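You operate a simulated robot arm through the tools that you are given. There is no shell and no other tool.

Carry out the task below with a simulated two-armed robot. There is one attempt and no reset: what you move stays moved.

Task
Stir the settled blue glaze until it is even, then cover the tub.

The check looks at the end state, three seconds after you hand in, the way a careful person would. Anything else that was tipped, shoved, dropped, spilled or broken makes it a failure. Lids that push on must go on centred and level and be pressed home; caps that screw on are set level and turned clockwise until they are tight.

Robot
Two 7-joint arms with two-finger parallel grippers on one trunk, on a base that moves. Base frame: it is fixed to the floor where the robot stands at the start and does not move with it; the origin is under the middle of the robot, x ahead of it, y to its left, z up; the surface under the hand at the start is at about z = 800. Units: mm, degrees, N and s.
The left shoulder is at the start at [80, 131, 947], the right one opposite. With the tool pointing down near the work surface each hand reaches from about 400 to 860 mm from the robot's upright axis, wherever it stands, measured 20 degrees to its own side. Places, roughly: blue glaze tub [700, -300, 900]; glaze paddle stand [700, -700, 800]; green glaze tub [700, -500, 900]; tub lid mat top [400, -300, 800]; white glaze tub [700, -100, 900]. Payload 1.57 kg a hand.
The TCP of each hand is the grasp point between the finger pads, 30 mm short of the fingertips. In the tool frame z runs along the fingers and y along their closing line. Largest opening 110 mm; finger width 24, thickness 12; the body of the gripper, 48 by 112 mm, starts 78 mm behind the TCP.
Orientation is that of the tool frame in the base frame, as a unit quaternion [x, y, z, w]. With the fingers straight down and closing along the base's y, the tool's x points along the base's -x, its y along +y and its z along -z.

Tools
- The arms move only by the tool apply_moves. It takes "left_series", "right_series" or both (then of equal length, played together; a hand with none holds still); each is one flat list of numbers, 6 for each row, row after row: the shift along the base's x, y, z in units of 25 mm (1.0 is 25 mm), then the turn, a rotation vector about the base's x, y, z in units of 5 degrees (1.0 is 5 degrees). In form: [dx, dy, dz, wx, wy, wz, dx, dy, dz, wx, wy, wz, ...]. A call has 1 to 20 rows; each row shifts and turns the commanded pose from where the row before left it. "left_gripper" and "right_gripper" are, for a hand that has rows, the finger opening in mm, from 0 to 110, set as the call begins (left out, the last holds). A call with a number of a shift or a turn outside -1 to 1 is refused whole. A row lasts 0.2 s, in which the tool goes at most 50 mm and 8.6 degrees; a call with a longer step from one row to the next is refused whole, and so is a gripper value outside its range. A pose out of reach is approached as far as the arm can. The call stops where the force on the tool passes 40 N (or 10 N more than at its start, if that is more) or the arm is blocked; 0.2 s more then pass. The fingers move at their own pace (about 108 mm/s each) and stop on an object; they squeeze with about 25 N. The grip force told is the motor's: it shows also when the fingers shut on nothing. Time passes only in rows, and 0.2 s behind the last, so rows that do not move let the fingers close. It gives the time, the measured TCP pose, the force on the tool (base axes), the opening and the grip force at its end, in the units of the frame above (readings bear some noise), with the torque about the TCP (base axes, N m) and any sound that the robot's microphone picked up.
- Cameras (640 x 400 px; columns grow to the right, rows downward): "scene" is now at [-58, -23.2, 1436.2]; the picture's right is [-0.29, -0.96, 0.00], its down [-0.51, 0.16, -0.84] and it looks along [0.81, -0.25, -0.54] (base axes); focal length 250 px, centre (320, 200). "left" rides on the left gripper at [70, -16, -141] in its tool frame; the picture's right is [0.23, 0.97, 0.00], its down [-0.86, 0.20, -0.48] and it looks along [-0.47, 0.11, 0.88] (tool axes); focal length 222 px, centre (320, 200). "right" rides on the right gripper at [70, 16, -141] in its tool frame; the picture's right is [-0.23, 0.97, 0.00], its down [-0.86, -0.20, -0.48] and it looks along [-0.47, -0.11, 0.88] (tool axes); focal length 222 px, centre (320, 200). There is no depth. A picture from a camera that has moved, and an enlarged one, comes with that camera's place and axes in the base frame and with its lens. The place of the scene camera against the robot may be out by one fixed shift of up to 18 mm in any direction.
- grab_frame(camera): a new picture of that camera. No time passes.
- steer(legs): drives the robot by 1 to 6 legs, each [ahead, left, turn to the left] in mm, mm and degrees, along the robot's own axes; the way and the turn of a leg run together, so that a leg with both is an arc; at most 1500 mm and 180 degrees a leg. The arms and the cameras ride along, it lands a little off, and it stops where it bumps. It gives what a move gives.
- head_to(pan, tilt): turns the head with the scene camera to pan (to the left, within 109 degrees either way) and tilt (down, from -29 to 69), counted from straight ahead of the robot. It gives what a move gives.
- close_up(camera, box): a new picture of the part [left, top, right, bottom] of that camera's present view, enlarged. No time passes.
- finish_job(): hands the job in; it is judged then, once.

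Places have to be worked out from the pictures, the camera data and where the tool is seen. Open the grippers and draw the arms clear of the work before you hand the job in, unless the task says otherwise.

The tools are called after "Emit:" as a command line: name --argument value ..., lists and objects as JSON in quotes. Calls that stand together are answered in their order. apply_moves: Moves the arms, as the interface text tells. Its arguments: {"type":"object","properties":{"left_series":{"type":"array"},"left_gripper":{"type":"number"},"right_series":{"type":"array"},"right_gripper":{"type":"number"}},"required":[]} The other tools are called the same way: steer (legs) drives the base; head_to (pan, tilt) turns the head that bears the scene camera; grab_frame (camera) takes a picture; close_up (camera, box) takes an enlarged picture of a part of a camera's view; finish_job () hands the job in.

At the start:

```text
clock: 0.0
left_eef_pos: [510.8, -24.5, 1266.6]
left_tcp_rot: [-0.001, 1.0, 0.0, 0.001]
left_ft_force: [-0.2, -0.4, -0.2]
left_wrist_torque: [-0.01, 0.0, 0.01]
left_gripper_width: 109.9
left_grasp_force: 0.1
right_eef_pos: [417.6, -547.2, 1255.9]
right_tcp_rot: [0.001, 1.0, 0.0, 0.001]
right_ft_force: [0.8, -0.2, -0.5]
right_wrist_torque: [0.01, 0.0, 0.01]
right_gripper_width: 110.2
right_grasp_force: 0.1
robot x, y, heading: [-3.8, 2.6, 0.1]
head pan, tilt (commanded): [-17.1, 32.4]
```

scene: 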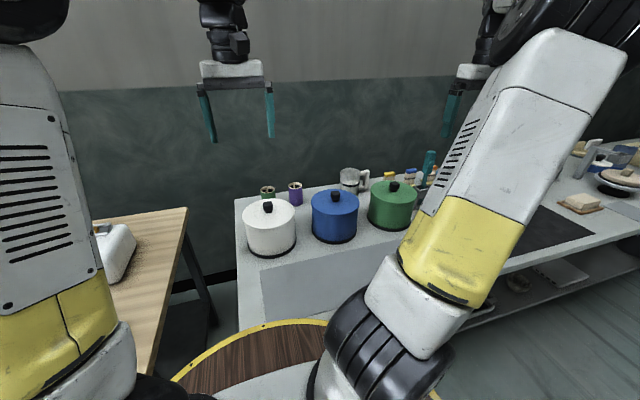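
right: 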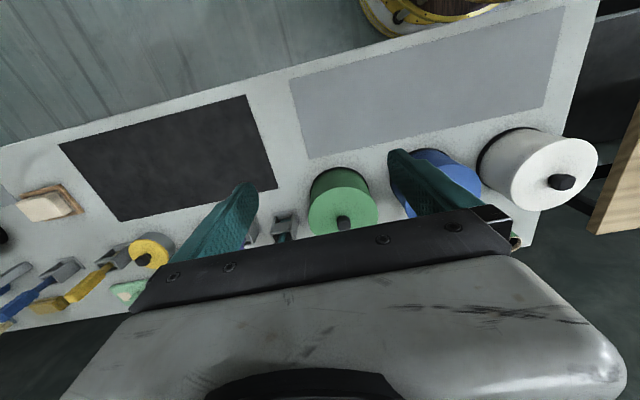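
left: 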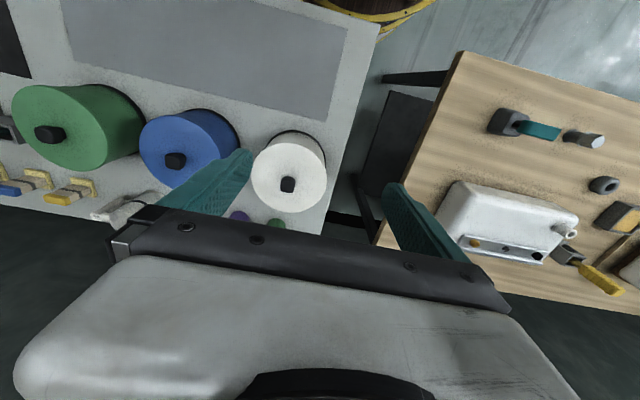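

The three tubs are all lidded, with the blue one in the middle. I look closer at the tubs and the tool area before moving anything.

Emit:
close_up --camera "scene" --box '[220, 140, 460, 290]'

Emit:
close_up --camera "right" --box '[0, 80, 640, 350]'

Emit:
close_up --camera "left" --box '[0, 50, 340, 262]'

```text
2.67 times, centred on (340, 215) of scene
camera zoom: at [-58.0, -23.2, 1436.2], right [-0.29, -0.96, 0.0], down [-0.51, 0.16, -0.84], along [0.81, -0.25, -0.54], focal length 666 px, centre (267, 160)
```

zoom: 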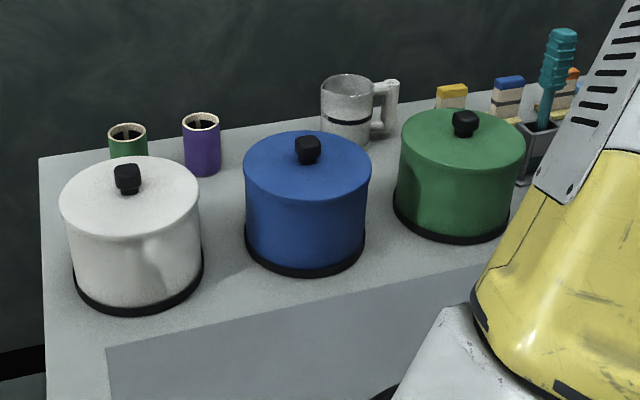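

```text
1.00 times, centred on (320, 215) of right (not enlarged: the box is as wide or as high as the picture)
camera zoom: at [348.1, -530.1, 1397.2], right [0.23, 0.97, 0.0], down [0.86, -0.2, 0.48], along [0.47, -0.11, -0.88], focal length 222 px, centre (320, 185)
```

zoom: 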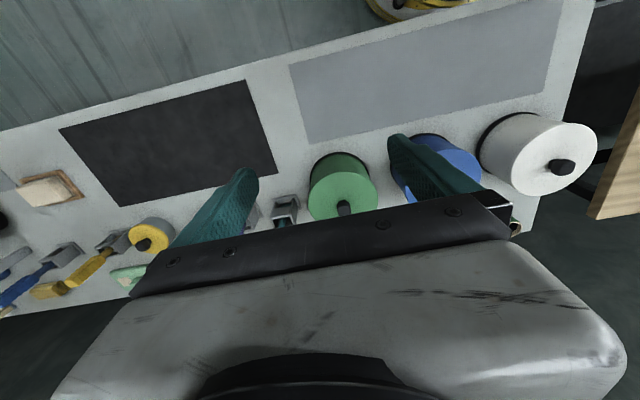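

```text
1.88 times, centred on (170, 156) of left
camera zoom: at [442.0, -42.4, 1408.2], right [-0.23, 0.97, 0.0], down [0.86, 0.2, 0.48], along [0.47, 0.11, -0.88], focal length 418 px, centre (602, 283)
```

zoom: 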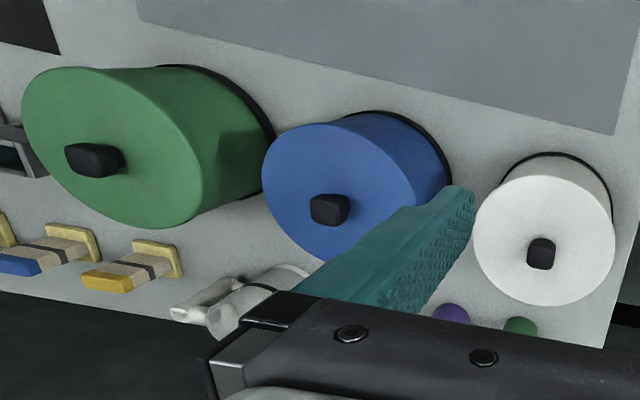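

The scene view of the paddle stand is blocked by the right upper arm. I turn the head a bit to check what lies to the right before driving.

Emit:
head_to --pan -60 --tilt 35

Emit:
grab_frame --camera "scene"

```text
clock: 1.1
left_eef_pos: [511.4, -24.7, 1267.3]
left_tcp_rot: [0.0, 1.0, 0.0, 0.0]
left_ft_force: [-0.9, -0.1, 0.5]
left_wrist_torque: [0.01, 0.03, -0.02]
left_gripper_width: 110.2
left_grasp_force: 0.1
right_eef_pos: [418.0, -546.9, 1257.7]
right_tcp_rot: [0.0, 1.0, 0.0, 0.0]
right_ft_force: [0.2, -0.4, 0.1]
right_wrist_torque: [0.04, 0.01, -0.02]
right_gripper_width: 109.7
right_grasp_force: 0.1
robot x, y, heading: [3.1, 0.3, 0.3]
head pan, tilt (commanded): [-60.0, 35.0]
```

```text
taken
camera scene: at [-99.3, -73.0, 1432.2], right [-0.87, -0.5, 0.0], down [-0.29, 0.5, -0.82], along [0.41, -0.71, -0.57], focal length 250 px, centre (320, 200)
```

scene: 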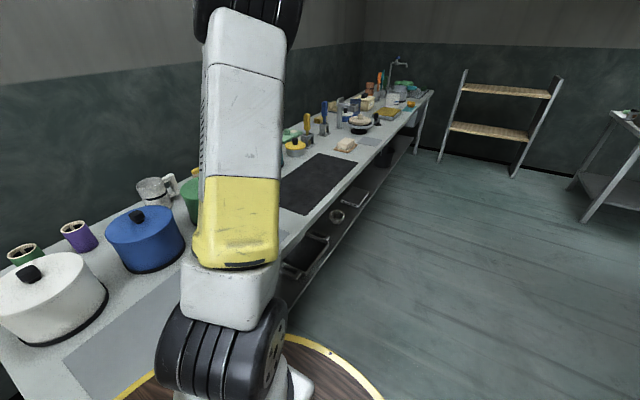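

The floor to the right along the bench is free. I drive the robot 250 mm to its right to bring the paddle stand nearer, keeping the hands high.

Emit:
steer --legs '[[0, -250, 0]]'

Emit:
head_to --pan 0 --tilt 40

Emit:
grab_frame --camera "scene"

Emit:
grab_frame --camera "right"

Emit:
grab_frame --camera "left"

```text
clock: 2.9
left_eef_pos: [511.7, -278.5, 1267.8]
left_tcp_rot: [0.0, 1.0, 0.0, 0.0]
left_ft_force: [-0.4, 0.6, 0.3]
left_wrist_torque: [-0.01, -0.01, 0.0]
left_gripper_width: 110.0
left_grasp_force: 0.1
right_eef_pos: [420.1, -800.6, 1257.0]
right_tcp_rot: [-0.001, 1.0, 0.0, 0.0]
right_ft_force: [-0.5, 0.5, 0.2]
right_wrist_torque: [0.02, -0.01, 0.02]
right_gripper_width: 109.9
right_grasp_force: 0.1
robot x, y, heading: [0.1, -257.6, -0.1]
head pan, tilt (commanded): [-60.0, 35.0]
```

```text
clock: 4.2
left_eef_pos: [511.8, -278.1, 1266.1]
left_tcp_rot: [-0.001, 1.0, 0.0, 0.0]
left_ft_force: [0.0, -0.4, 0.0]
left_wrist_torque: [-0.01, -0.01, 0.01]
left_gripper_width: 110.0
left_grasp_force: 0.1
right_eef_pos: [419.6, -800.9, 1257.2]
right_tcp_rot: [-0.001, 1.0, 0.001, 0.0]
right_ft_force: [0.8, 0.8, -0.7]
right_wrist_torque: [0.0, -0.02, -0.01]
right_gripper_width: 110.1
right_grasp_force: 0.0
robot x, y, heading: [0.1, -253.0, 0.1]
head pan, tilt (commanded): [0.0, 40.0]
```

```text
taken
camera scene: at [-58.1, -251.2, 1424.7], right [0.0, -1.0, 0.0], down [-0.64, 0.0, -0.77], along [0.77, 0.0, -0.64], focal length 250 px, centre (320, 200)
```

scene: 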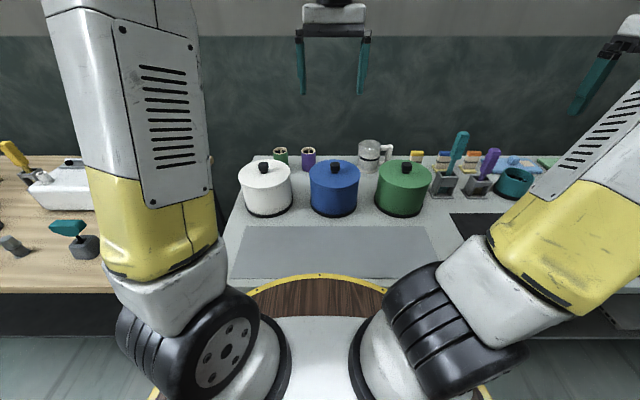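

```text
taken
camera right: at [349.3, -783.7, 1397.2], right [0.23, 0.97, 0.0], down [0.86, -0.2, 0.48], along [0.47, -0.11, -0.88], focal length 222 px, centre (320, 200)
```

right: 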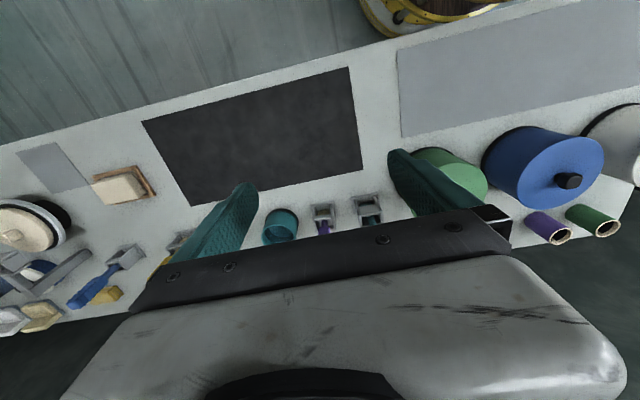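

```text
taken
camera left: at [442.3, -295.9, 1408.3], right [-0.23, 0.97, 0.0], down [0.85, 0.2, 0.48], along [0.47, 0.11, -0.88], focal length 222 px, centre (320, 200)
```

left: 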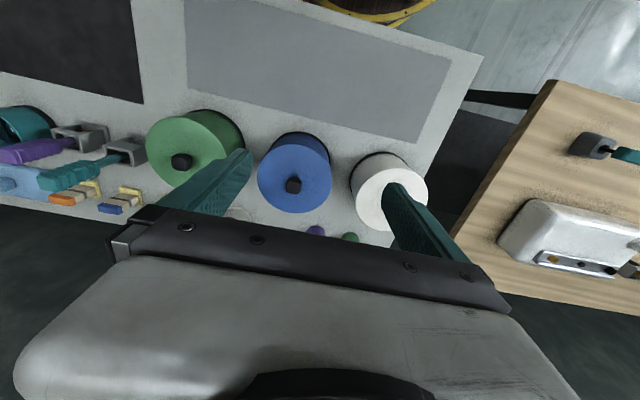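

Now I see two grey stands, one with a teal handle and one with a purple handle, beside the green tub. I zoom in to tell which is the paddle and locate it.

Emit:
close_up --camera "scene" --box '[400, 120, 560, 220]'

Emit:
close_up --camera "scene" --box '[230, 140, 430, 265]'

Emit:
close_up --camera "right" --box '[240, 120, 432, 240]'

Emit:
close_up --camera "left" --box '[0, 80, 240, 230]'

```text
4.00 times, centred on (480, 170) of scene
camera zoom: at [-58.1, -251.2, 1424.7], right [0.0, -1.0, 0.0], down [-0.64, 0.0, -0.77], along [0.77, 0.0, -0.64], focal length 999 px, centre (-320, 320)
```

zoom: 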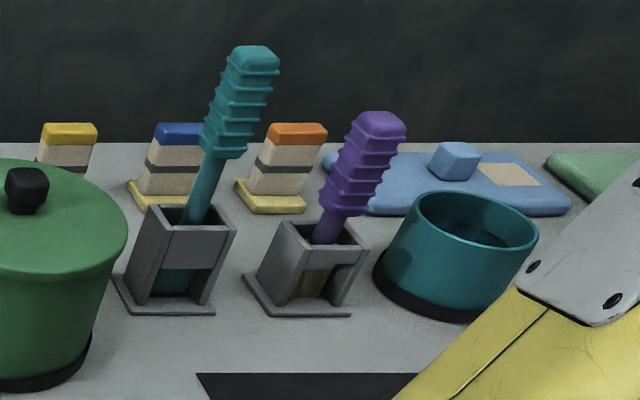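

```text
3.20 times, centred on (330, 202) of scene
camera zoom: at [-58.1, -251.2, 1424.7], right [0.0, -1.0, 0.0], down [-0.64, 0.0, -0.77], along [0.77, 0.0, -0.64], focal length 800 px, centre (288, 192)
```

zoom: 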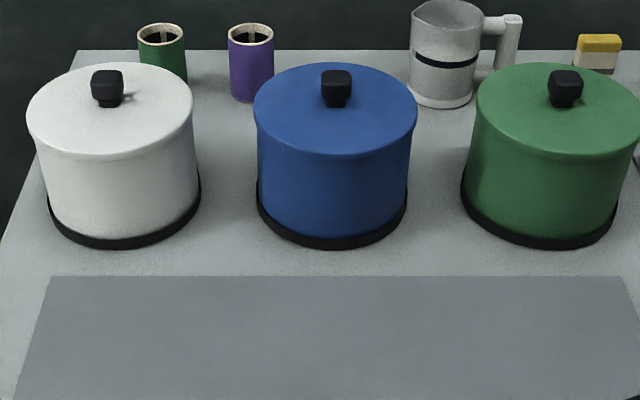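

```text
3.33 times, centred on (336, 180) of right
camera zoom: at [349.3, -783.7, 1397.2], right [0.23, 0.97, 0.0], down [0.86, -0.2, 0.48], along [0.47, -0.11, -0.88], focal length 740 px, centre (267, 267)
```

zoom: 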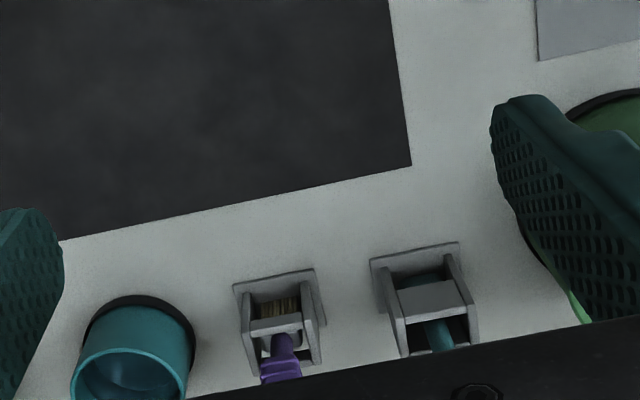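

```text
2.67 times, centred on (120, 155) of left
camera zoom: at [442.3, -295.9, 1408.3], right [-0.23, 0.97, 0.0], down [0.85, 0.2, 0.48], along [0.47, 0.11, -0.88], focal length 592 px, centre (853, 320)
```

zoom: 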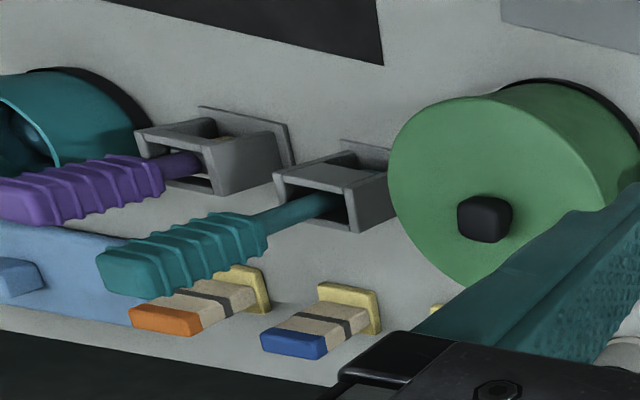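

The teal paddle stands at about (710,-730) and the purple one is a brush. I drive another 100 mm right so that both the stand (right hand) and the tub are comfortably in reach.

Emit:
steer --legs '[[0, -100, 0]]'

Emit:
head_to --pan 0 --tilt 40

Emit:
grab_frame --camera "scene"

Emit:
close_up --camera "scene" --box '[200, 120, 440, 270]'

Emit:
grab_frame --camera "left"

```text
clock: 5.4
left_eef_pos: [512.3, -378.7, 1265.6]
left_tcp_rot: [-0.002, 1.0, 0.0, 0.0]
left_ft_force: [-0.6, 0.4, 0.5]
left_wrist_torque: [-0.04, -0.01, 0.0]
left_gripper_width: 109.8
left_grasp_force: 0.0
right_eef_pos: [421.1, -899.8, 1257.1]
right_tcp_rot: [-0.002, 1.0, -0.001, 0.0]
right_ft_force: [-0.2, 0.7, 0.3]
right_wrist_torque: [0.01, 0.01, 0.02]
right_gripper_width: 110.1
right_grasp_force: 0.0
robot x, y, heading: [-0.3, -351.3, 0.2]
head pan, tilt (commanded): [0.0, 40.0]
```

```text
clock: 6.0
left_eef_pos: [512.5, -377.6, 1266.2]
left_tcp_rot: [-0.001, 1.0, 0.0, 0.0]
left_ft_force: [-1.1, -0.4, -0.1]
left_wrist_torque: [0.0, 0.01, -0.03]
left_gripper_width: 109.9
left_grasp_force: 0.0
right_eef_pos: [420.8, -899.8, 1256.1]
right_tcp_rot: [-0.001, 1.0, 0.0, -0.001]
right_ft_force: [0.3, 0.1, 0.2]
right_wrist_torque: [0.01, -0.02, 0.0]
right_gripper_width: 110.1
right_grasp_force: 0.1
robot x, y, heading: [1.3, -352.6, 0.2]
head pan, tilt (commanded): [0.0, 40.0]
```

```text
taken
camera scene: at [-57.8, -351.6, 1424.7], right [0.0, -1.0, 0.0], down [-0.64, 0.0, -0.77], along [0.77, 0.0, -0.64], focal length 250 px, centre (320, 200)
```

scene: 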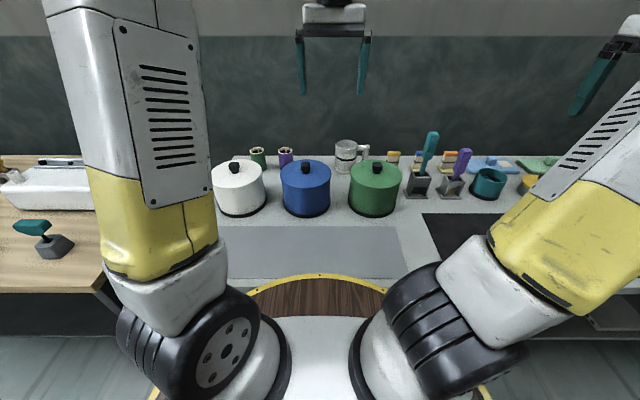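

```text
2.67 times, centred on (320, 195) of scene
camera zoom: at [-57.8, -351.6, 1424.7], right [0.0, -1.0, 0.0], down [-0.64, 0.0, -0.77], along [0.77, 0.0, -0.64], focal length 666 px, centre (320, 213)
```

zoom: 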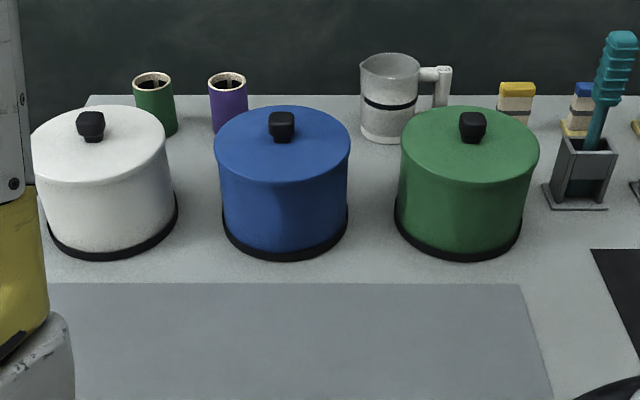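

```text
taken
camera left: at [442.7, -395.7, 1408.3], right [-0.23, 0.97, 0.0], down [0.85, 0.2, 0.48], along [0.47, 0.11, -0.88], focal length 222 px, centre (320, 200)
```

left: 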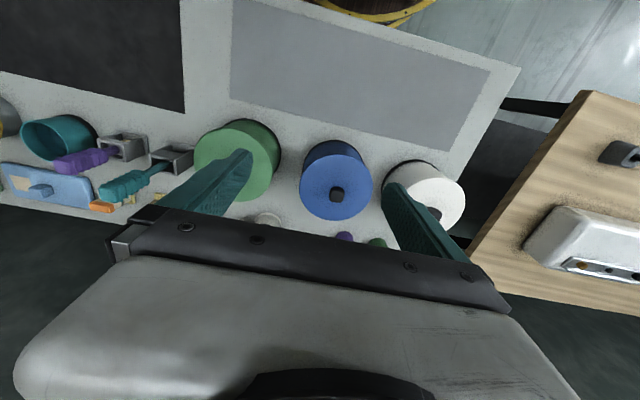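

The knob of the blue lid triangulates to about (664,-307,950) and the paddle to about (700,-730). I bring the left hand above the blue lid and the right hand high near the paddle for closer views.

Emit:
apply_moves --left_series '[0.64, 0.355, -0.93, 0, 0, 0, 0.64, 0.355, -0.93, 0, 0, 0, 0.64, 0.355, -0.93, 0, 0, 0, 0.64, 0.355, -0.93, 0, 0, 0, 0.64, 0.355, -0.93, 0, 0, 0, 0.64, 0.355, -0.93, 0, 0, 0, 0.64, 0.355, -0.93, 0, 0, 0, 0.64, 0.355, -0.93, 0, 0, 0]' --right_series '[0.8, 0.85, 0, 0, 0, 0, 0.8, 0.85, 0, 0, 0, 0, 0.8, 0.85, 0, 0, 0, 0, 0.8, 0.85, 0, 0, 0, 0, 0.8, 0.85, 0, 0, 0, 0, 0.8, 0.85, 0, 0, 0, 0, 0.8, 0.85, 0, 0, 0, 0, 0.8, 0.85, 0, 0, 0, 0]'

Emit:
grab_frame --camera "left"

Emit:
grab_frame --camera "right"

Emit:
grab_frame --camera "scene"

```text
clock: 7.8
left_eef_pos: [638.6, -310.0, 1079.8]
left_tcp_rot: [-0.001, 1.0, 0.0, 0.0]
left_ft_force: [-0.3, 0.6, -0.4]
left_wrist_torque: [0.02, -0.02, -0.02]
left_gripper_width: 110.1
left_grasp_force: 0.0
right_eef_pos: [582.0, -732.0, 1254.4]
right_tcp_rot: [-0.002, 1.0, -0.001, 0.0]
right_ft_force: [-0.5, -0.6, 0.0]
right_wrist_torque: [0.03, -0.01, 0.01]
right_gripper_width: 110.1
right_grasp_force: 0.1
robot x, y, heading: [2.4, -352.8, 0.4]
head pan, tilt (commanded): [0.0, 40.0]
```

```text
taken
camera left: at [571.0, -326.4, 1220.4], right [-0.23, 0.97, 0.0], down [0.85, 0.2, 0.48], along [0.47, 0.11, -0.88], focal length 222 px, centre (320, 200)
```

left: 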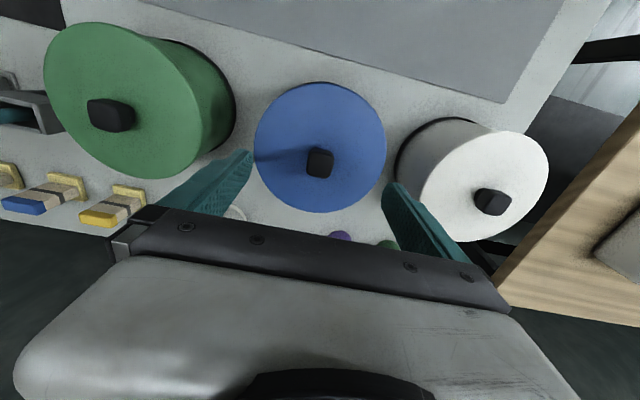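

```text
taken
camera right: at [512.1, -714.8, 1395.2], right [0.22, 0.97, 0.0], down [0.86, -0.2, 0.48], along [0.47, -0.11, -0.88], focal length 222 px, centre (320, 200)
```

right: 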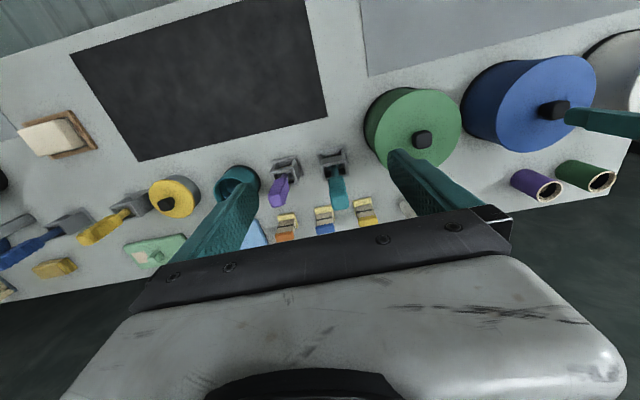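

```text
taken
camera scene: at [-58.2, -351.7, 1424.6], right [0.0, -1.0, 0.0], down [-0.64, 0.0, -0.77], along [0.77, 0.0, -0.64], focal length 250 px, centre (320, 200)
```

scene: 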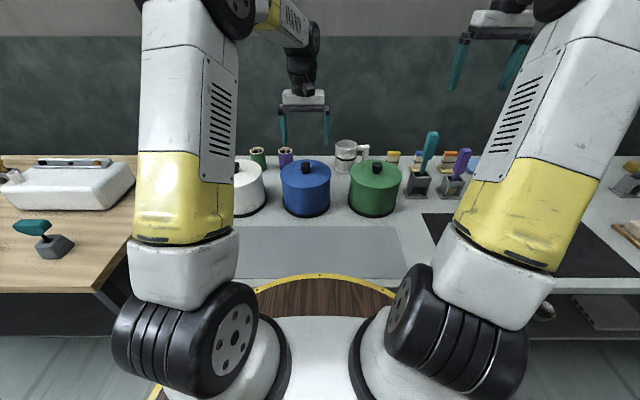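

The knob now sits near the middle of the left view. I zoom both wrist views for precise positions of the knob and the paddle.

Emit:
close_up --camera "left" --box '[240, 70, 400, 170]'

Emit:
close_up --camera "left" --box '[240, 130, 400, 230]'

Emit:
close_up --camera "right" --box '[256, 130, 416, 230]'

Emit:
close_up --camera "scene" --box '[260, 110, 480, 247]'

```text
4.00 times, centred on (320, 120) of left
camera zoom: at [571.0, -326.4, 1220.4], right [-0.23, 0.97, 0.0], down [0.85, 0.2, 0.48], along [0.47, 0.11, -0.88], focal length 888 px, centre (320, 520)
```

zoom: 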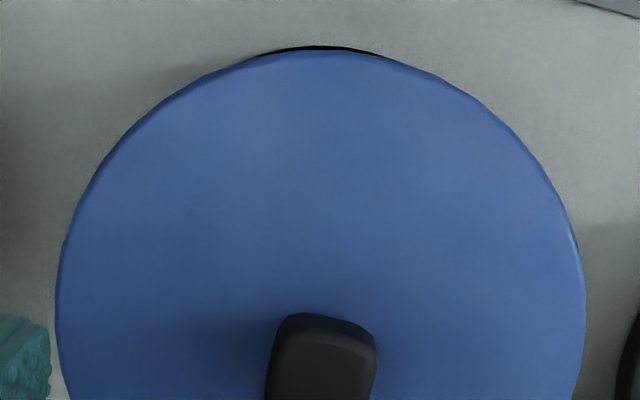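

```text
4.00 times, centred on (320, 180) of left
camera zoom: at [571.0, -326.4, 1220.4], right [-0.23, 0.97, 0.0], down [0.85, 0.2, 0.48], along [0.47, 0.11, -0.88], focal length 888 px, centre (320, 280)
```

zoom: 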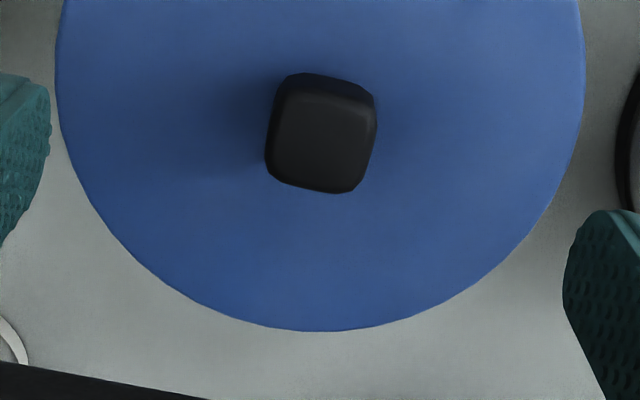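

```text
4.00 times, centred on (336, 180) of right
camera zoom: at [512.1, -714.8, 1395.2], right [0.22, 0.97, 0.0], down [0.86, -0.2, 0.48], along [0.47, -0.11, -0.88], focal length 888 px, centre (256, 280)
```

zoom: 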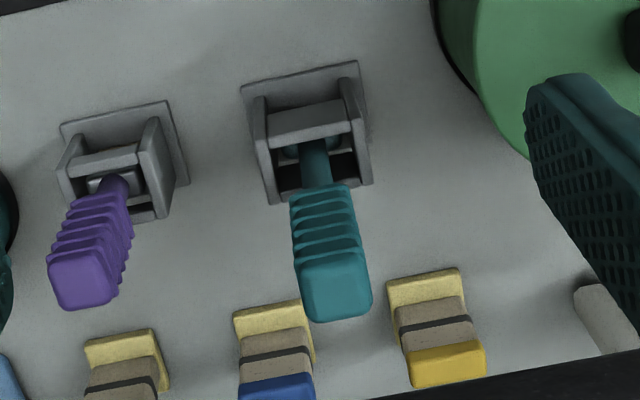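

```text
2.91 times, centred on (370, 178) of scene
camera zoom: at [-58.2, -351.7, 1424.6], right [0.0, -1.0, 0.0], down [-0.64, 0.0, -0.77], along [0.77, 0.0, -0.64], focal length 727 px, centre (174, 262)
```

zoom: 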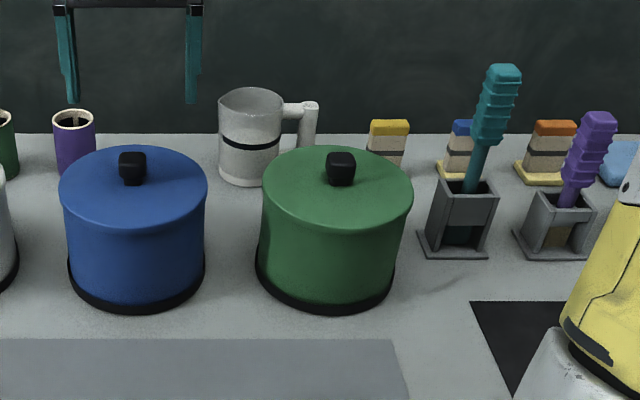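

The knob centre comes out at about (664,-304), with faces along the base axes and about 29 mm wide. I lower the left hand over it with the fingers partly closed, stopping above the lid surface.

Emit:
apply_moves --left_series '[0.34, 0.075, -0.5, 0, 0, 0, 0.34, 0.075, -0.8, 0, 0, 0, 0.34, 0.075, -0.8, 0, 0, 0, 0, 0, -0.8, 0, 0, 0, 0, 0, -0.8, 0, 0, 0, 0, 0, -0.6, 0, 0, 0, 0, 0, -0.4, 0, 0, 0, 0, 0, 0, 0, 0, 0]' --left_gripper 70

Emit:
grab_frame --camera "left"

Emit:
close_up --camera "scene" --box '[240, 120, 400, 220]'

```text
clock: 9.6
left_eef_pos: [664.6, -303.3, 965.5]
left_tcp_rot: [-0.001, 1.0, 0.0, 0.0]
left_ft_force: [0.3, 0.0, 1.4]
left_wrist_torque: [-0.04, -0.02, 0.01]
left_gripper_width: 69.8
left_grasp_force: 0.1
right_eef_pos: [582.2, -732.4, 1254.1]
right_tcp_rot: [-0.002, 1.0, 0.0, 0.0]
right_ft_force: [-0.2, -0.3, -0.1]
right_wrist_torque: [0.01, -0.03, 0.01]
right_gripper_width: 110.0
right_grasp_force: 0.0
robot x, y, heading: [-5.4, -354.0, 0.3]
head pan, tilt (commanded): [0.0, 40.0]
```

```text
taken
camera left: at [595.6, -319.7, 1106.5], right [-0.23, 0.97, 0.0], down [0.85, 0.2, 0.48], along [0.47, 0.11, -0.88], focal length 222 px, centre (320, 200)
```

left: 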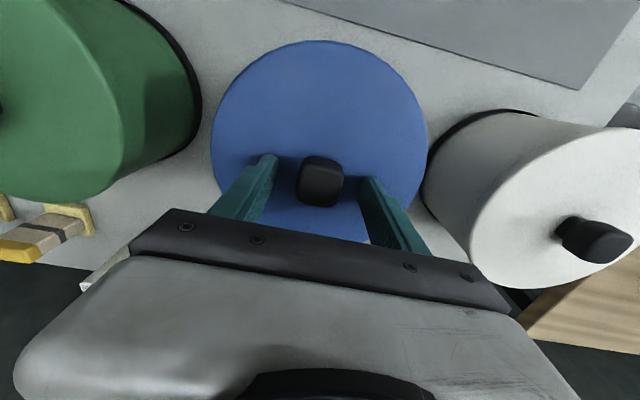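

```text
4.00 times, centred on (320, 170) of scene
camera zoom: at [-57.8, -351.5, 1424.7], right [0.0, -1.0, 0.0], down [-0.64, 0.0, -0.77], along [0.77, 0.0, -0.64], focal length 999 px, centre (320, 320)
```

zoom: 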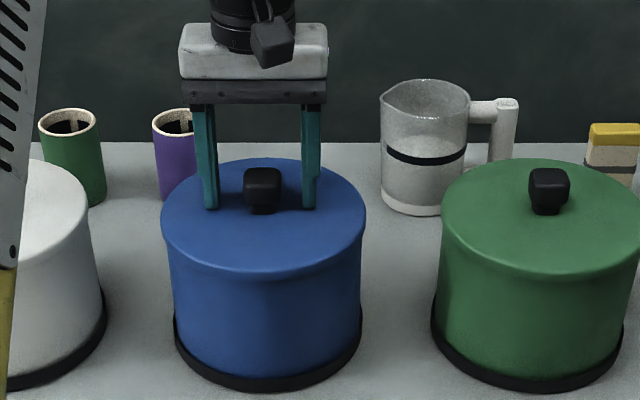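

The fingers straddle the knob evenly with the tips a few mm above the lid. I lower 3 mm more and close on the knob.

Emit:
apply_moves --left_series '[0, -0.02, -0.12, 0, 0, 0]'

Emit:
apply_moves --left_series '[0, 0, 0, 0, 0, 0, 0, 0, 0, 0, 0, 0, 0, 0, 0, 0, 0, 0, 0, 0, 0, 0, 0, 0, 0, 0, 0, 0, 0, 0]' --left_gripper 10

Emit:
close_up --camera "scene" --box '[240, 120, 400, 220]'

Emit:
close_up --camera "left" --box '[200, 100, 440, 250]'

```text
clock: 10.0
left_eef_pos: [665.0, -301.8, 965.6]
left_tcp_rot: [-0.002, 1.0, -0.001, 0.003]
left_ft_force: [-9.4, 5.8, 37.4]
left_wrist_torque: [0.3, 0.48, -0.29]
left_gripper_width: 70.1
left_grasp_force: 0.1
right_eef_pos: [580.2, -731.2, 1255.3]
right_tcp_rot: [-0.002, 1.0, 0.0, 0.0]
right_ft_force: [0.3, 0.4, -0.9]
right_wrist_torque: [0.0, 0.03, -0.01]
right_gripper_width: 110.2
right_grasp_force: 0.1
robot x, y, heading: [0.3, -353.4, 0.2]
head pan, tilt (commanded): [0.0, 40.0]
```

```text
clock: 11.2
left_eef_pos: [666.3, -304.1, 964.2]
left_tcp_rot: [-0.002, 1.0, 0.0, 0.004]
left_ft_force: [5.7, 2.6, 44.3]
left_wrist_torque: [0.8, -0.04, -0.03]
left_gripper_width: 37.1
left_grasp_force: 15.1
right_eef_pos: [581.5, -732.0, 1255.0]
right_tcp_rot: [-0.002, 1.0, 0.0, 0.001]
right_ft_force: [-0.6, -0.1, 0.8]
right_wrist_torque: [0.02, 0.0, -0.02]
right_gripper_width: 110.0
right_grasp_force: 0.0
robot x, y, heading: [4.2, -356.6, 0.1]
head pan, tilt (commanded): [0.0, 40.0]
```

```text
4.00 times, centred on (320, 170) of scene
camera zoom: at [-58.9, -351.6, 1424.6], right [0.0, -1.0, 0.0], down [-0.64, 0.0, -0.77], along [0.77, 0.0, -0.64], focal length 999 px, centre (320, 320)
```

zoom: 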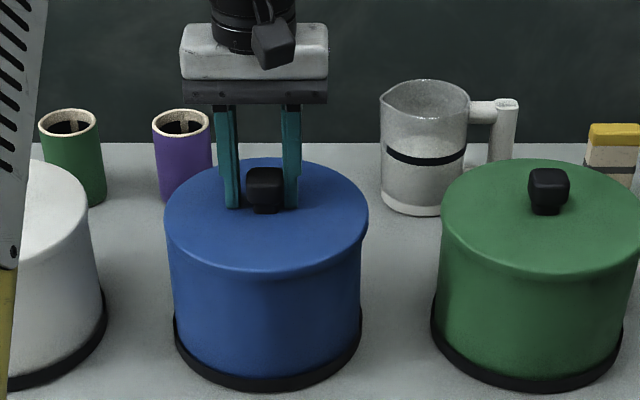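

```text
2.67 times, centred on (320, 175) of left
camera zoom: at [595.7, -320.4, 1105.7], right [-0.23, 0.97, 0.0], down [0.85, 0.2, 0.49], along [0.47, 0.11, -0.87], focal length 592 px, centre (320, 267)
```

zoom: 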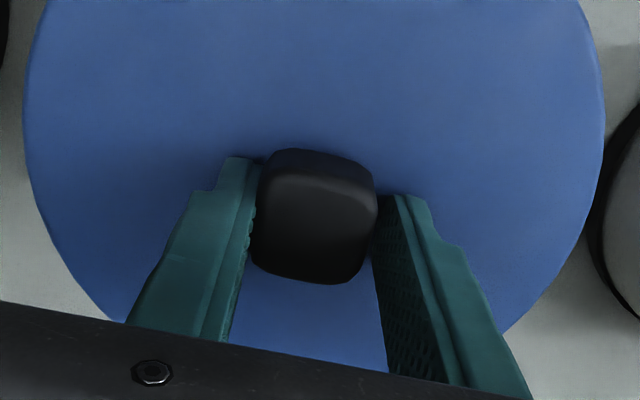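

The knob is gripped at 37 mm wide and the fingertips rest on the lid (lid top near z=935). I lift gently straight up and watch the force and the tub.

Emit:
apply_moves --left_series '[0, 0, 0.15, 0, 0, 0, 0, 0, 0.2, 0, 0, 0, 0, 0, 0.2, 0, 0, 0]'

Emit:
close_up --camera "scene" --box '[240, 120, 400, 220]'

```text
clock: 12.0
left_eef_pos: [663.8, -302.2, 972.5]
left_tcp_rot: [-0.002, 1.0, 0.0, -0.002]
left_ft_force: [-0.1, -0.4, -0.3]
left_wrist_torque: [0.02, 0.03, 0.01]
left_gripper_width: 29.6
left_grasp_force: 25.4
right_eef_pos: [581.9, -732.8, 1253.8]
right_tcp_rot: [-0.001, 1.0, 0.001, 0.0]
right_ft_force: [-0.1, 0.4, 0.4]
right_wrist_torque: [0.0, 0.02, -0.01]
right_gripper_width: 110.3
right_grasp_force: 0.0
robot x, y, heading: [1.3, -354.8, 0.1]
head pan, tilt (commanded): [0.0, 40.0]
```

```text
4.00 times, centred on (320, 170) of scene
camera zoom: at [-57.7, -351.5, 1424.7], right [0.0, -1.0, 0.0], down [-0.64, 0.0, -0.77], along [0.77, 0.0, -0.64], focal length 999 px, centre (320, 320)
```

zoom: 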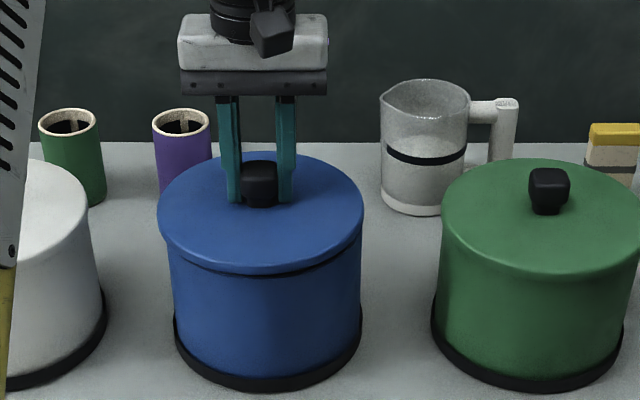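

The lid comes off level with a clear gap and the tub stays put. I lift it clear and carry it back over the grey lid mat, around (425,-250), still high.

Emit:
apply_moves --left_series '[0, 0, 0.6, 0, 0, 0, 0, 0, 0.9, 0, 0, 0, 0, 0, 0.9, 0, 0, 0, 0, 0, 0.9, 0, 0, 0, -0.5, 0.12, 0.2, 0, 0, 0, -0.9, 0.21, 0, 0, 0, 0, -0.95, 0.21, 0, 0, 0, 0, -0.95, 0.21, 0, 0, 0, 0, -0.95, 0.21, 0, 0, 0, 0, -0.95, 0.21, 0, 0, 0, 0, -0.95, 0.21, 0, 0, 0, 0, -0.95, 0.21, 0, 0, 0, 0, -0.95, 0.21, 0, 0, 0, 0, -0.95, 0.21, 0, 0, 0, 0, -0.51, 0.1, 0, 0, 0, 0]'

Emit:
grab_frame --camera "scene"

Emit:
grab_frame --camera "left"

Emit:
close_up --camera "scene" --box '[240, 120, 400, 220]'

```text
clock: 15.2
left_eef_pos: [425.5, -248.1, 1061.4]
left_tcp_rot: [-0.002, 1.0, 0.0, 0.0]
left_ft_force: [0.0, -0.4, -0.7]
left_wrist_torque: [0.0, -0.01, 0.01]
left_gripper_width: 29.7
left_grasp_force: 24.7
right_eef_pos: [582.7, -732.1, 1254.3]
right_tcp_rot: [-0.002, 1.0, -0.001, 0.0]
right_ft_force: [0.6, -0.1, 0.1]
right_wrist_torque: [0.01, 0.0, 0.01]
right_gripper_width: 110.0
right_grasp_force: 0.1
robot x, y, heading: [1.5, -355.7, 0.0]
head pan, tilt (commanded): [0.0, 40.0]
```

```text
taken
camera scene: at [-57.7, -351.5, 1424.7], right [0.0, -1.0, 0.0], down [-0.64, 0.0, -0.77], along [0.77, 0.0, -0.64], focal length 250 px, centre (320, 200)
```

scene: 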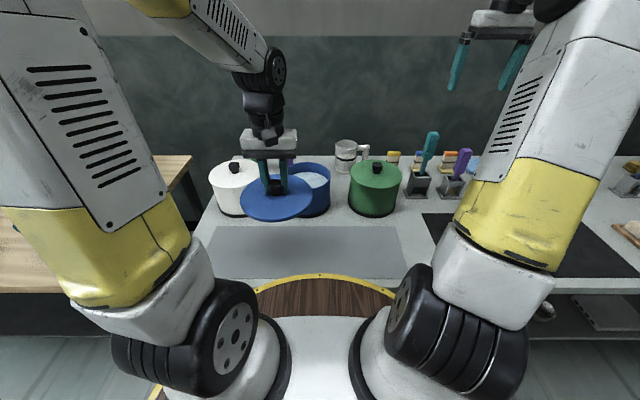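

```text
taken
camera left: at [355.8, -265.6, 1203.9], right [-0.23, 0.97, 0.0], down [0.85, 0.2, 0.48], along [0.47, 0.11, -0.88], focal length 222 px, centre (320, 200)
```

left: 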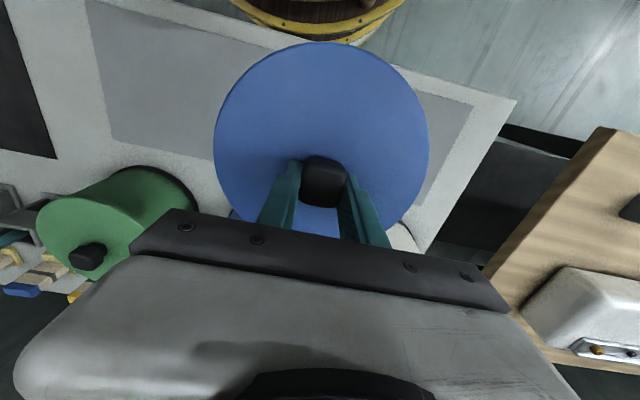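

```text
4.00 times, centred on (320, 170) of scene
camera zoom: at [-57.7, -351.5, 1424.7], right [0.0, -1.0, 0.0], down [-0.64, 0.0, -0.77], along [0.77, 0.0, -0.64], focal length 999 px, centre (320, 320)
```

zoom: 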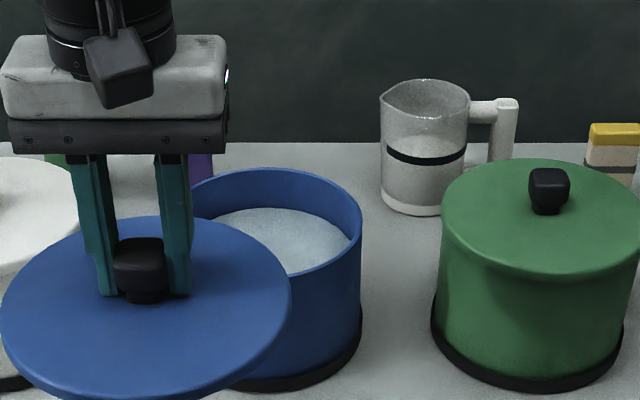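

The tub is open showing pale, settled glaze. The mat spans about x 335–533, so I centre the lid at x≈432 and lower it to just above the mat.

Emit:
apply_moves --left_series '[0.13, 0, -0.6, 0, 0, 0, 0.13, 0, -0.9, 0, 0, 0, 0, 0, -0.95, 0, 0, 0, 0, 0, -0.95, 0, 0, 0, 0, 0, -0.95, 0, 0, 0, 0, 0, -0.95, 0, 0, 0, 0, 0, -0.9, 0, 0, 0, 0, 0, -0.6, 0, 0, 0, 0, 0, -0.4, 0, 0, 0, 0, 0, 0, 0, 0, 0]'

Emit:
grab_frame --camera "scene"

Emit:
close_up --camera "scene" --box '[180, 160, 380, 285]'

```text
clock: 17.4
left_eef_pos: [431.3, -249.4, 881.4]
left_tcp_rot: [-0.002, 1.0, 0.0, 0.0]
left_ft_force: [-0.1, -0.1, -1.7]
left_wrist_torque: [0.0, 0.02, 0.01]
left_gripper_width: 29.9
left_grasp_force: 24.5
right_eef_pos: [582.2, -730.2, 1253.6]
right_tcp_rot: [-0.002, 1.0, 0.0, 0.0]
right_ft_force: [-0.7, -0.3, 0.8]
right_wrist_torque: [-0.02, 0.01, 0.02]
right_gripper_width: 110.1
right_grasp_force: 0.0
robot x, y, heading: [-3.9, -356.5, 0.2]
head pan, tilt (commanded): [0.0, 40.0]
```

```text
taken
camera scene: at [-57.8, -351.5, 1424.7], right [0.0, -1.0, 0.0], down [-0.64, 0.0, -0.77], along [0.77, 0.0, -0.64], focal length 250 px, centre (320, 200)
```

scene: 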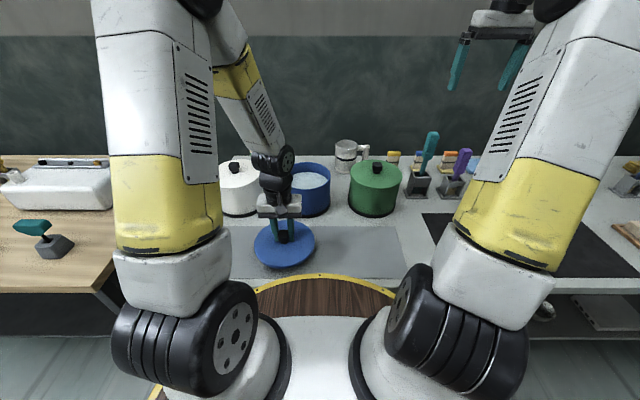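

```text
3.20 times, centred on (280, 222) of scene
camera zoom: at [-57.8, -351.5, 1424.7], right [0.0, -1.0, 0.0], down [-0.64, 0.0, -0.77], along [0.77, 0.0, -0.64], focal length 800 px, centre (448, 128)
```

zoom: 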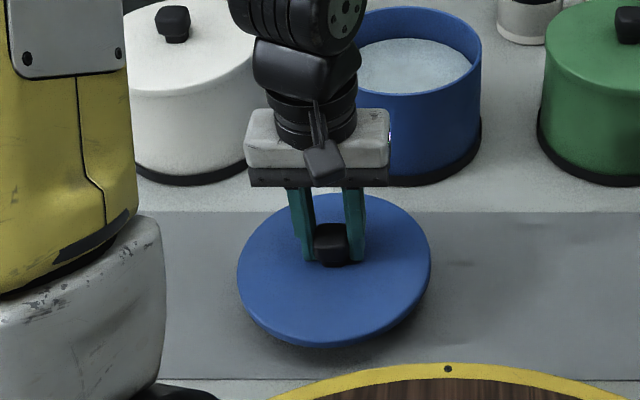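

The lid is still a couple of cm above the mat. I lower in small steps until contact is felt.

Emit:
apply_moves --left_series '[0, 0, -0.2, 0, 0, 0, 0, 0, -0.2, 0, 0, 0, 0, 0, -0.15, 0, 0, 0, 0, 0, -0.1, 0, 0, 0, 0, 0, 0, 0, 0, 0]'

Emit:
close_up --camera "scene" --box '[220, 200, 380, 300]'

```text
clock: 18.6
left_eef_pos: [432.7, -250.1, 866.0]
left_tcp_rot: [-0.002, 1.0, 0.0, 0.0]
left_ft_force: [0.5, 0.3, -1.5]
left_wrist_torque: [0.03, -0.04, 0.03]
left_gripper_width: 29.7
left_grasp_force: 24.8
right_eef_pos: [582.9, -731.6, 1253.0]
right_tcp_rot: [-0.001, 1.0, 0.0, 0.001]
right_ft_force: [0.5, -0.7, 0.8]
right_wrist_torque: [0.02, 0.01, -0.04]
right_gripper_width: 110.1
right_grasp_force: 0.0
robot x, y, heading: [0.4, -357.8, 0.2]
head pan, tilt (commanded): [0.0, 40.0]
```

```text
4.00 times, centred on (300, 250) of scene
camera zoom: at [-57.8, -351.5, 1424.7], right [0.0, -1.0, 0.0], down [-0.64, 0.0, -0.77], along [0.77, 0.0, -0.64], focal length 999 px, centre (400, 0)
```

zoom: 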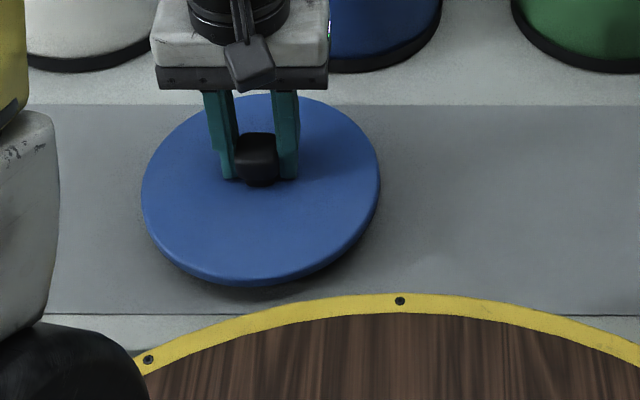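

Still no contact force, and a narrow shadow gap remains. I continue down in smaller steps.

Emit:
apply_moves --left_series '[0, 0, -0.12, 0, 0, 0, 0, 0, -0.1, 0, 0, 0, 0, 0, -0.1, 0, 0, 0, 0, 0, 0, 0, 0, 0]'

Emit:
close_up --camera "scene" --box '[220, 200, 380, 300]'

```text
clock: 19.6
left_eef_pos: [432.1, -249.6, 857.1]
left_tcp_rot: [-0.002, 1.0, 0.0, 0.0]
left_ft_force: [-0.2, 0.6, -1.8]
left_wrist_torque: [0.04, -0.01, 0.02]
left_gripper_width: 29.2
left_grasp_force: 25.0
right_eef_pos: [582.1, -731.4, 1254.2]
right_tcp_rot: [-0.002, 1.0, 0.0, 0.0]
right_ft_force: [0.1, 0.9, 0.1]
right_wrist_torque: [-0.03, 0.02, -0.02]
right_gripper_width: 109.8
right_grasp_force: 0.0
robot x, y, heading: [-2.2, -357.9, -0.0]
head pan, tilt (commanded): [0.0, 40.0]
```

```text
4.00 times, centred on (300, 250) of scene
camera zoom: at [-57.8, -351.5, 1424.7], right [0.0, -1.0, 0.0], down [-0.64, 0.0, -0.77], along [0.77, 0.0, -0.64], focal length 999 px, centre (400, 0)
```

zoom: 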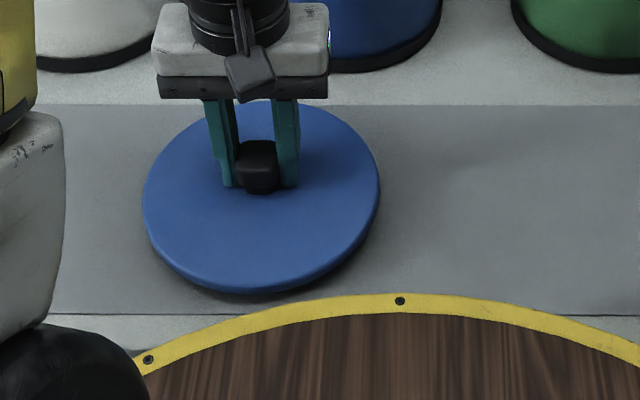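

No contact yet at TCP z=857. I keep lowering in small steps.

Emit:
apply_moves --left_series '[0, 0, -0.1, 0, 0, 0, 0, 0, -0.1, 0, 0, 0, 0, 0, 0, 0, 0, 0]'

Emit:
apply_moves --left_series '[0, 0, -0.08, 0, 0, 0, 0, 0, 0, 0, 0, 0]'

Emit:
close_up --camera "scene" --box '[220, 200, 380, 300]'

```text
clock: 20.4
left_eef_pos: [431.6, -250.5, 853.1]
left_tcp_rot: [-0.002, 1.0, 0.001, 0.0]
left_ft_force: [0.0, 0.0, -1.7]
left_wrist_torque: [-0.02, -0.02, -0.01]
left_gripper_width: 29.8
left_grasp_force: 25.1
right_eef_pos: [583.6, -731.7, 1254.1]
right_tcp_rot: [-0.002, 1.0, 0.0, -0.001]
right_ft_force: [0.2, 0.0, 0.4]
right_wrist_torque: [0.01, -0.01, 0.01]
right_gripper_width: 109.8
right_grasp_force: 0.1
robot x, y, heading: [2.5, -357.7, 0.3]
head pan, tilt (commanded): [0.0, 40.0]
```

```text
clock: 21.0
left_eef_pos: [433.2, -249.3, 849.4]
left_tcp_rot: [-0.001, 1.0, 0.0, 0.001]
left_ft_force: [0.2, 0.3, -2.4]
left_wrist_torque: [-0.02, -0.02, 0.02]
left_gripper_width: 29.6
left_grasp_force: 25.4
right_eef_pos: [583.2, -731.4, 1253.9]
right_tcp_rot: [-0.002, 1.0, 0.0, 0.001]
right_ft_force: [-0.1, -0.2, 0.5]
right_wrist_torque: [-0.02, -0.02, 0.03]
right_gripper_width: 110.0
right_grasp_force: 0.0
robot x, y, heading: [3.5, -356.1, 0.4]
head pan, tilt (commanded): [0.0, 40.0]
```

```text
4.00 times, centred on (300, 250) of scene
camera zoom: at [-57.8, -351.5, 1424.7], right [0.0, -1.0, 0.0], down [-0.64, 0.0, -0.77], along [0.77, 0.0, -0.64], focal length 999 px, centre (400, 0)
```

zoom: 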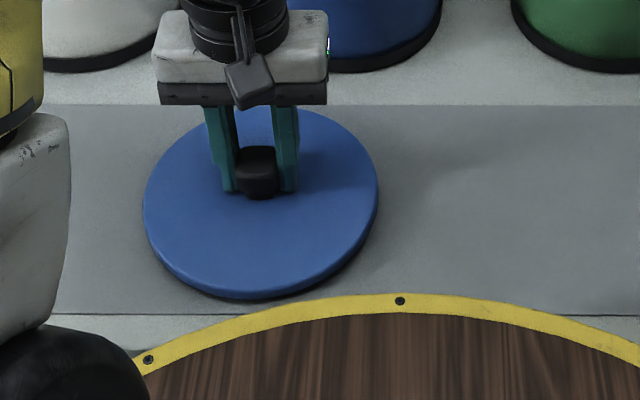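

The shadow gap is nearly closed but there is no upward force yet. I go on with 2 mm steps.

Emit:
apply_moves --left_series '[0, 0, -0.08, 0, 0, 0, 0, 0, 0, 0, 0, 0]'

Emit:
apply_moves --left_series '[0, 0, -0.08, 0, 0, 0, 0, 0, 0, 0, 0, 0]'

Emit:
close_up --camera "scene" --box '[220, 200, 380, 300]'

```text
clock: 21.6
left_eef_pos: [433.0, -248.7, 848.1]
left_tcp_rot: [-0.002, 1.0, 0.0, 0.0]
left_ft_force: [0.6, -0.2, -1.1]
left_wrist_torque: [-0.02, 0.01, 0.01]
left_gripper_width: 29.6
left_grasp_force: 25.2
right_eef_pos: [581.6, -732.9, 1254.3]
right_tcp_rot: [-0.001, 1.0, 0.0, 0.0]
right_ft_force: [0.3, -0.3, 0.0]
right_wrist_torque: [0.02, 0.0, -0.02]
right_gripper_width: 109.7
right_grasp_force: 0.1
robot x, y, heading: [-3.2, -358.2, 0.2]
head pan, tilt (commanded): [0.0, 40.0]
```

```text
clock: 22.1
left_eef_pos: [433.7, -248.6, 848.0]
left_tcp_rot: [-0.001, 1.0, 0.001, 0.0]
left_ft_force: [-4.0, -0.4, 11.8]
left_wrist_torque: [-0.02, 0.06, -0.03]
left_gripper_width: 29.6
left_grasp_force: 24.4
right_eef_pos: [582.5, -731.7, 1254.7]
right_tcp_rot: [-0.002, 1.0, 0.0, 0.0]
right_ft_force: [0.3, -0.3, -0.2]
right_wrist_torque: [-0.01, 0.03, -0.02]
right_gripper_width: 110.0
right_grasp_force: 0.0
robot x, y, heading: [2.3, -356.8, 0.1]
head pan, tilt (commanded): [0.0, 40.0]
stopped in row 2 (left hand): the force on the tool passed its limit at 43 N (the readings are from after the stop); the commanded pose is now the measured one
```

```text
4.00 times, centred on (300, 250) of scene
camera zoom: at [-58.3, -351.6, 1424.6], right [0.0, -1.0, 0.0], down [-0.64, 0.0, -0.77], along [0.77, 0.0, -0.64], focal length 999 px, centre (400, 0)
```

zoom: 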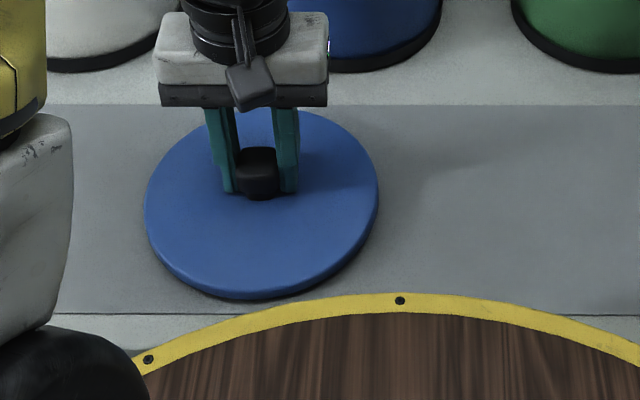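

Contact: the lid is sitting on the mat at TCP z≈848. I open the fingers and rise straight up.

Emit:
apply_moves --left_series '[0, 0, 0, 0, 0, 0, 0, 0, 0, 0, 0, 0, 0, 0, 0.3, 0, 0, 0, 0, 0, 0.8, 0, 0, 0, 0, 0, 1, 0, 0, 0, 0, 0, 1, 0, 0, 0, 0, 0, 1, 0, 0, 0, 0, 0, 1, 0, 0, 0, 0, 0, 1, 0, 0, 0]' --left_gripper 70

Emit:
grab_frame --camera "scene"

Emit:
grab_frame --camera "left"

```text
clock: 24.1
left_eef_pos: [434.8, -248.1, 997.0]
left_tcp_rot: [-0.002, 1.0, 0.0, 0.001]
left_ft_force: [0.8, -0.3, 0.4]
left_wrist_torque: [0.0, -0.01, 0.0]
left_gripper_width: 69.9
left_grasp_force: 0.1
right_eef_pos: [582.5, -730.8, 1254.8]
right_tcp_rot: [-0.002, 1.0, 0.0, 0.0]
right_ft_force: [0.5, -1.6, -0.5]
right_wrist_torque: [0.0, 0.0, 0.0]
right_gripper_width: 110.1
right_grasp_force: 0.0
robot x, y, heading: [2.3, -354.6, 0.3]
head pan, tilt (commanded): [0.0, 40.0]
```

```text
taken
camera scene: at [-57.7, -351.5, 1424.7], right [0.0, -1.0, 0.0], down [-0.64, 0.0, -0.77], along [0.77, 0.0, -0.64], focal length 250 px, centre (320, 200)
```

scene: 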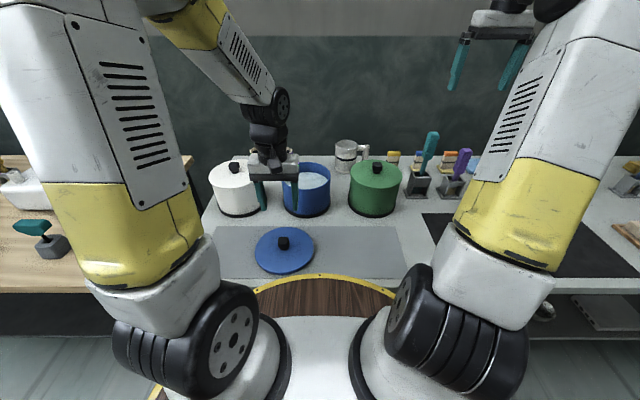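

```text
taken
camera left: at [364.4, -265.8, 1139.5], right [-0.23, 0.97, 0.0], down [0.85, 0.2, 0.48], along [0.47, 0.11, -0.88], focal length 222 px, centre (320, 200)
```

left: 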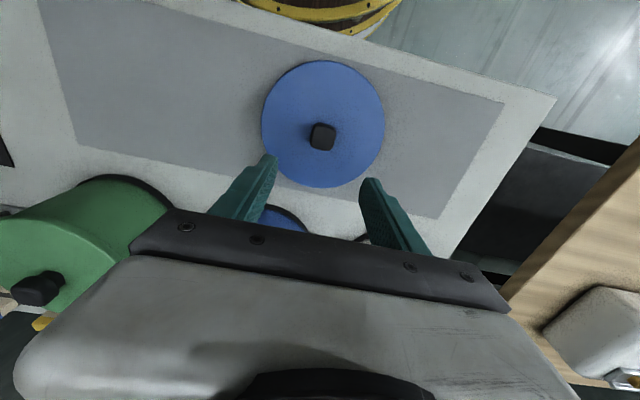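

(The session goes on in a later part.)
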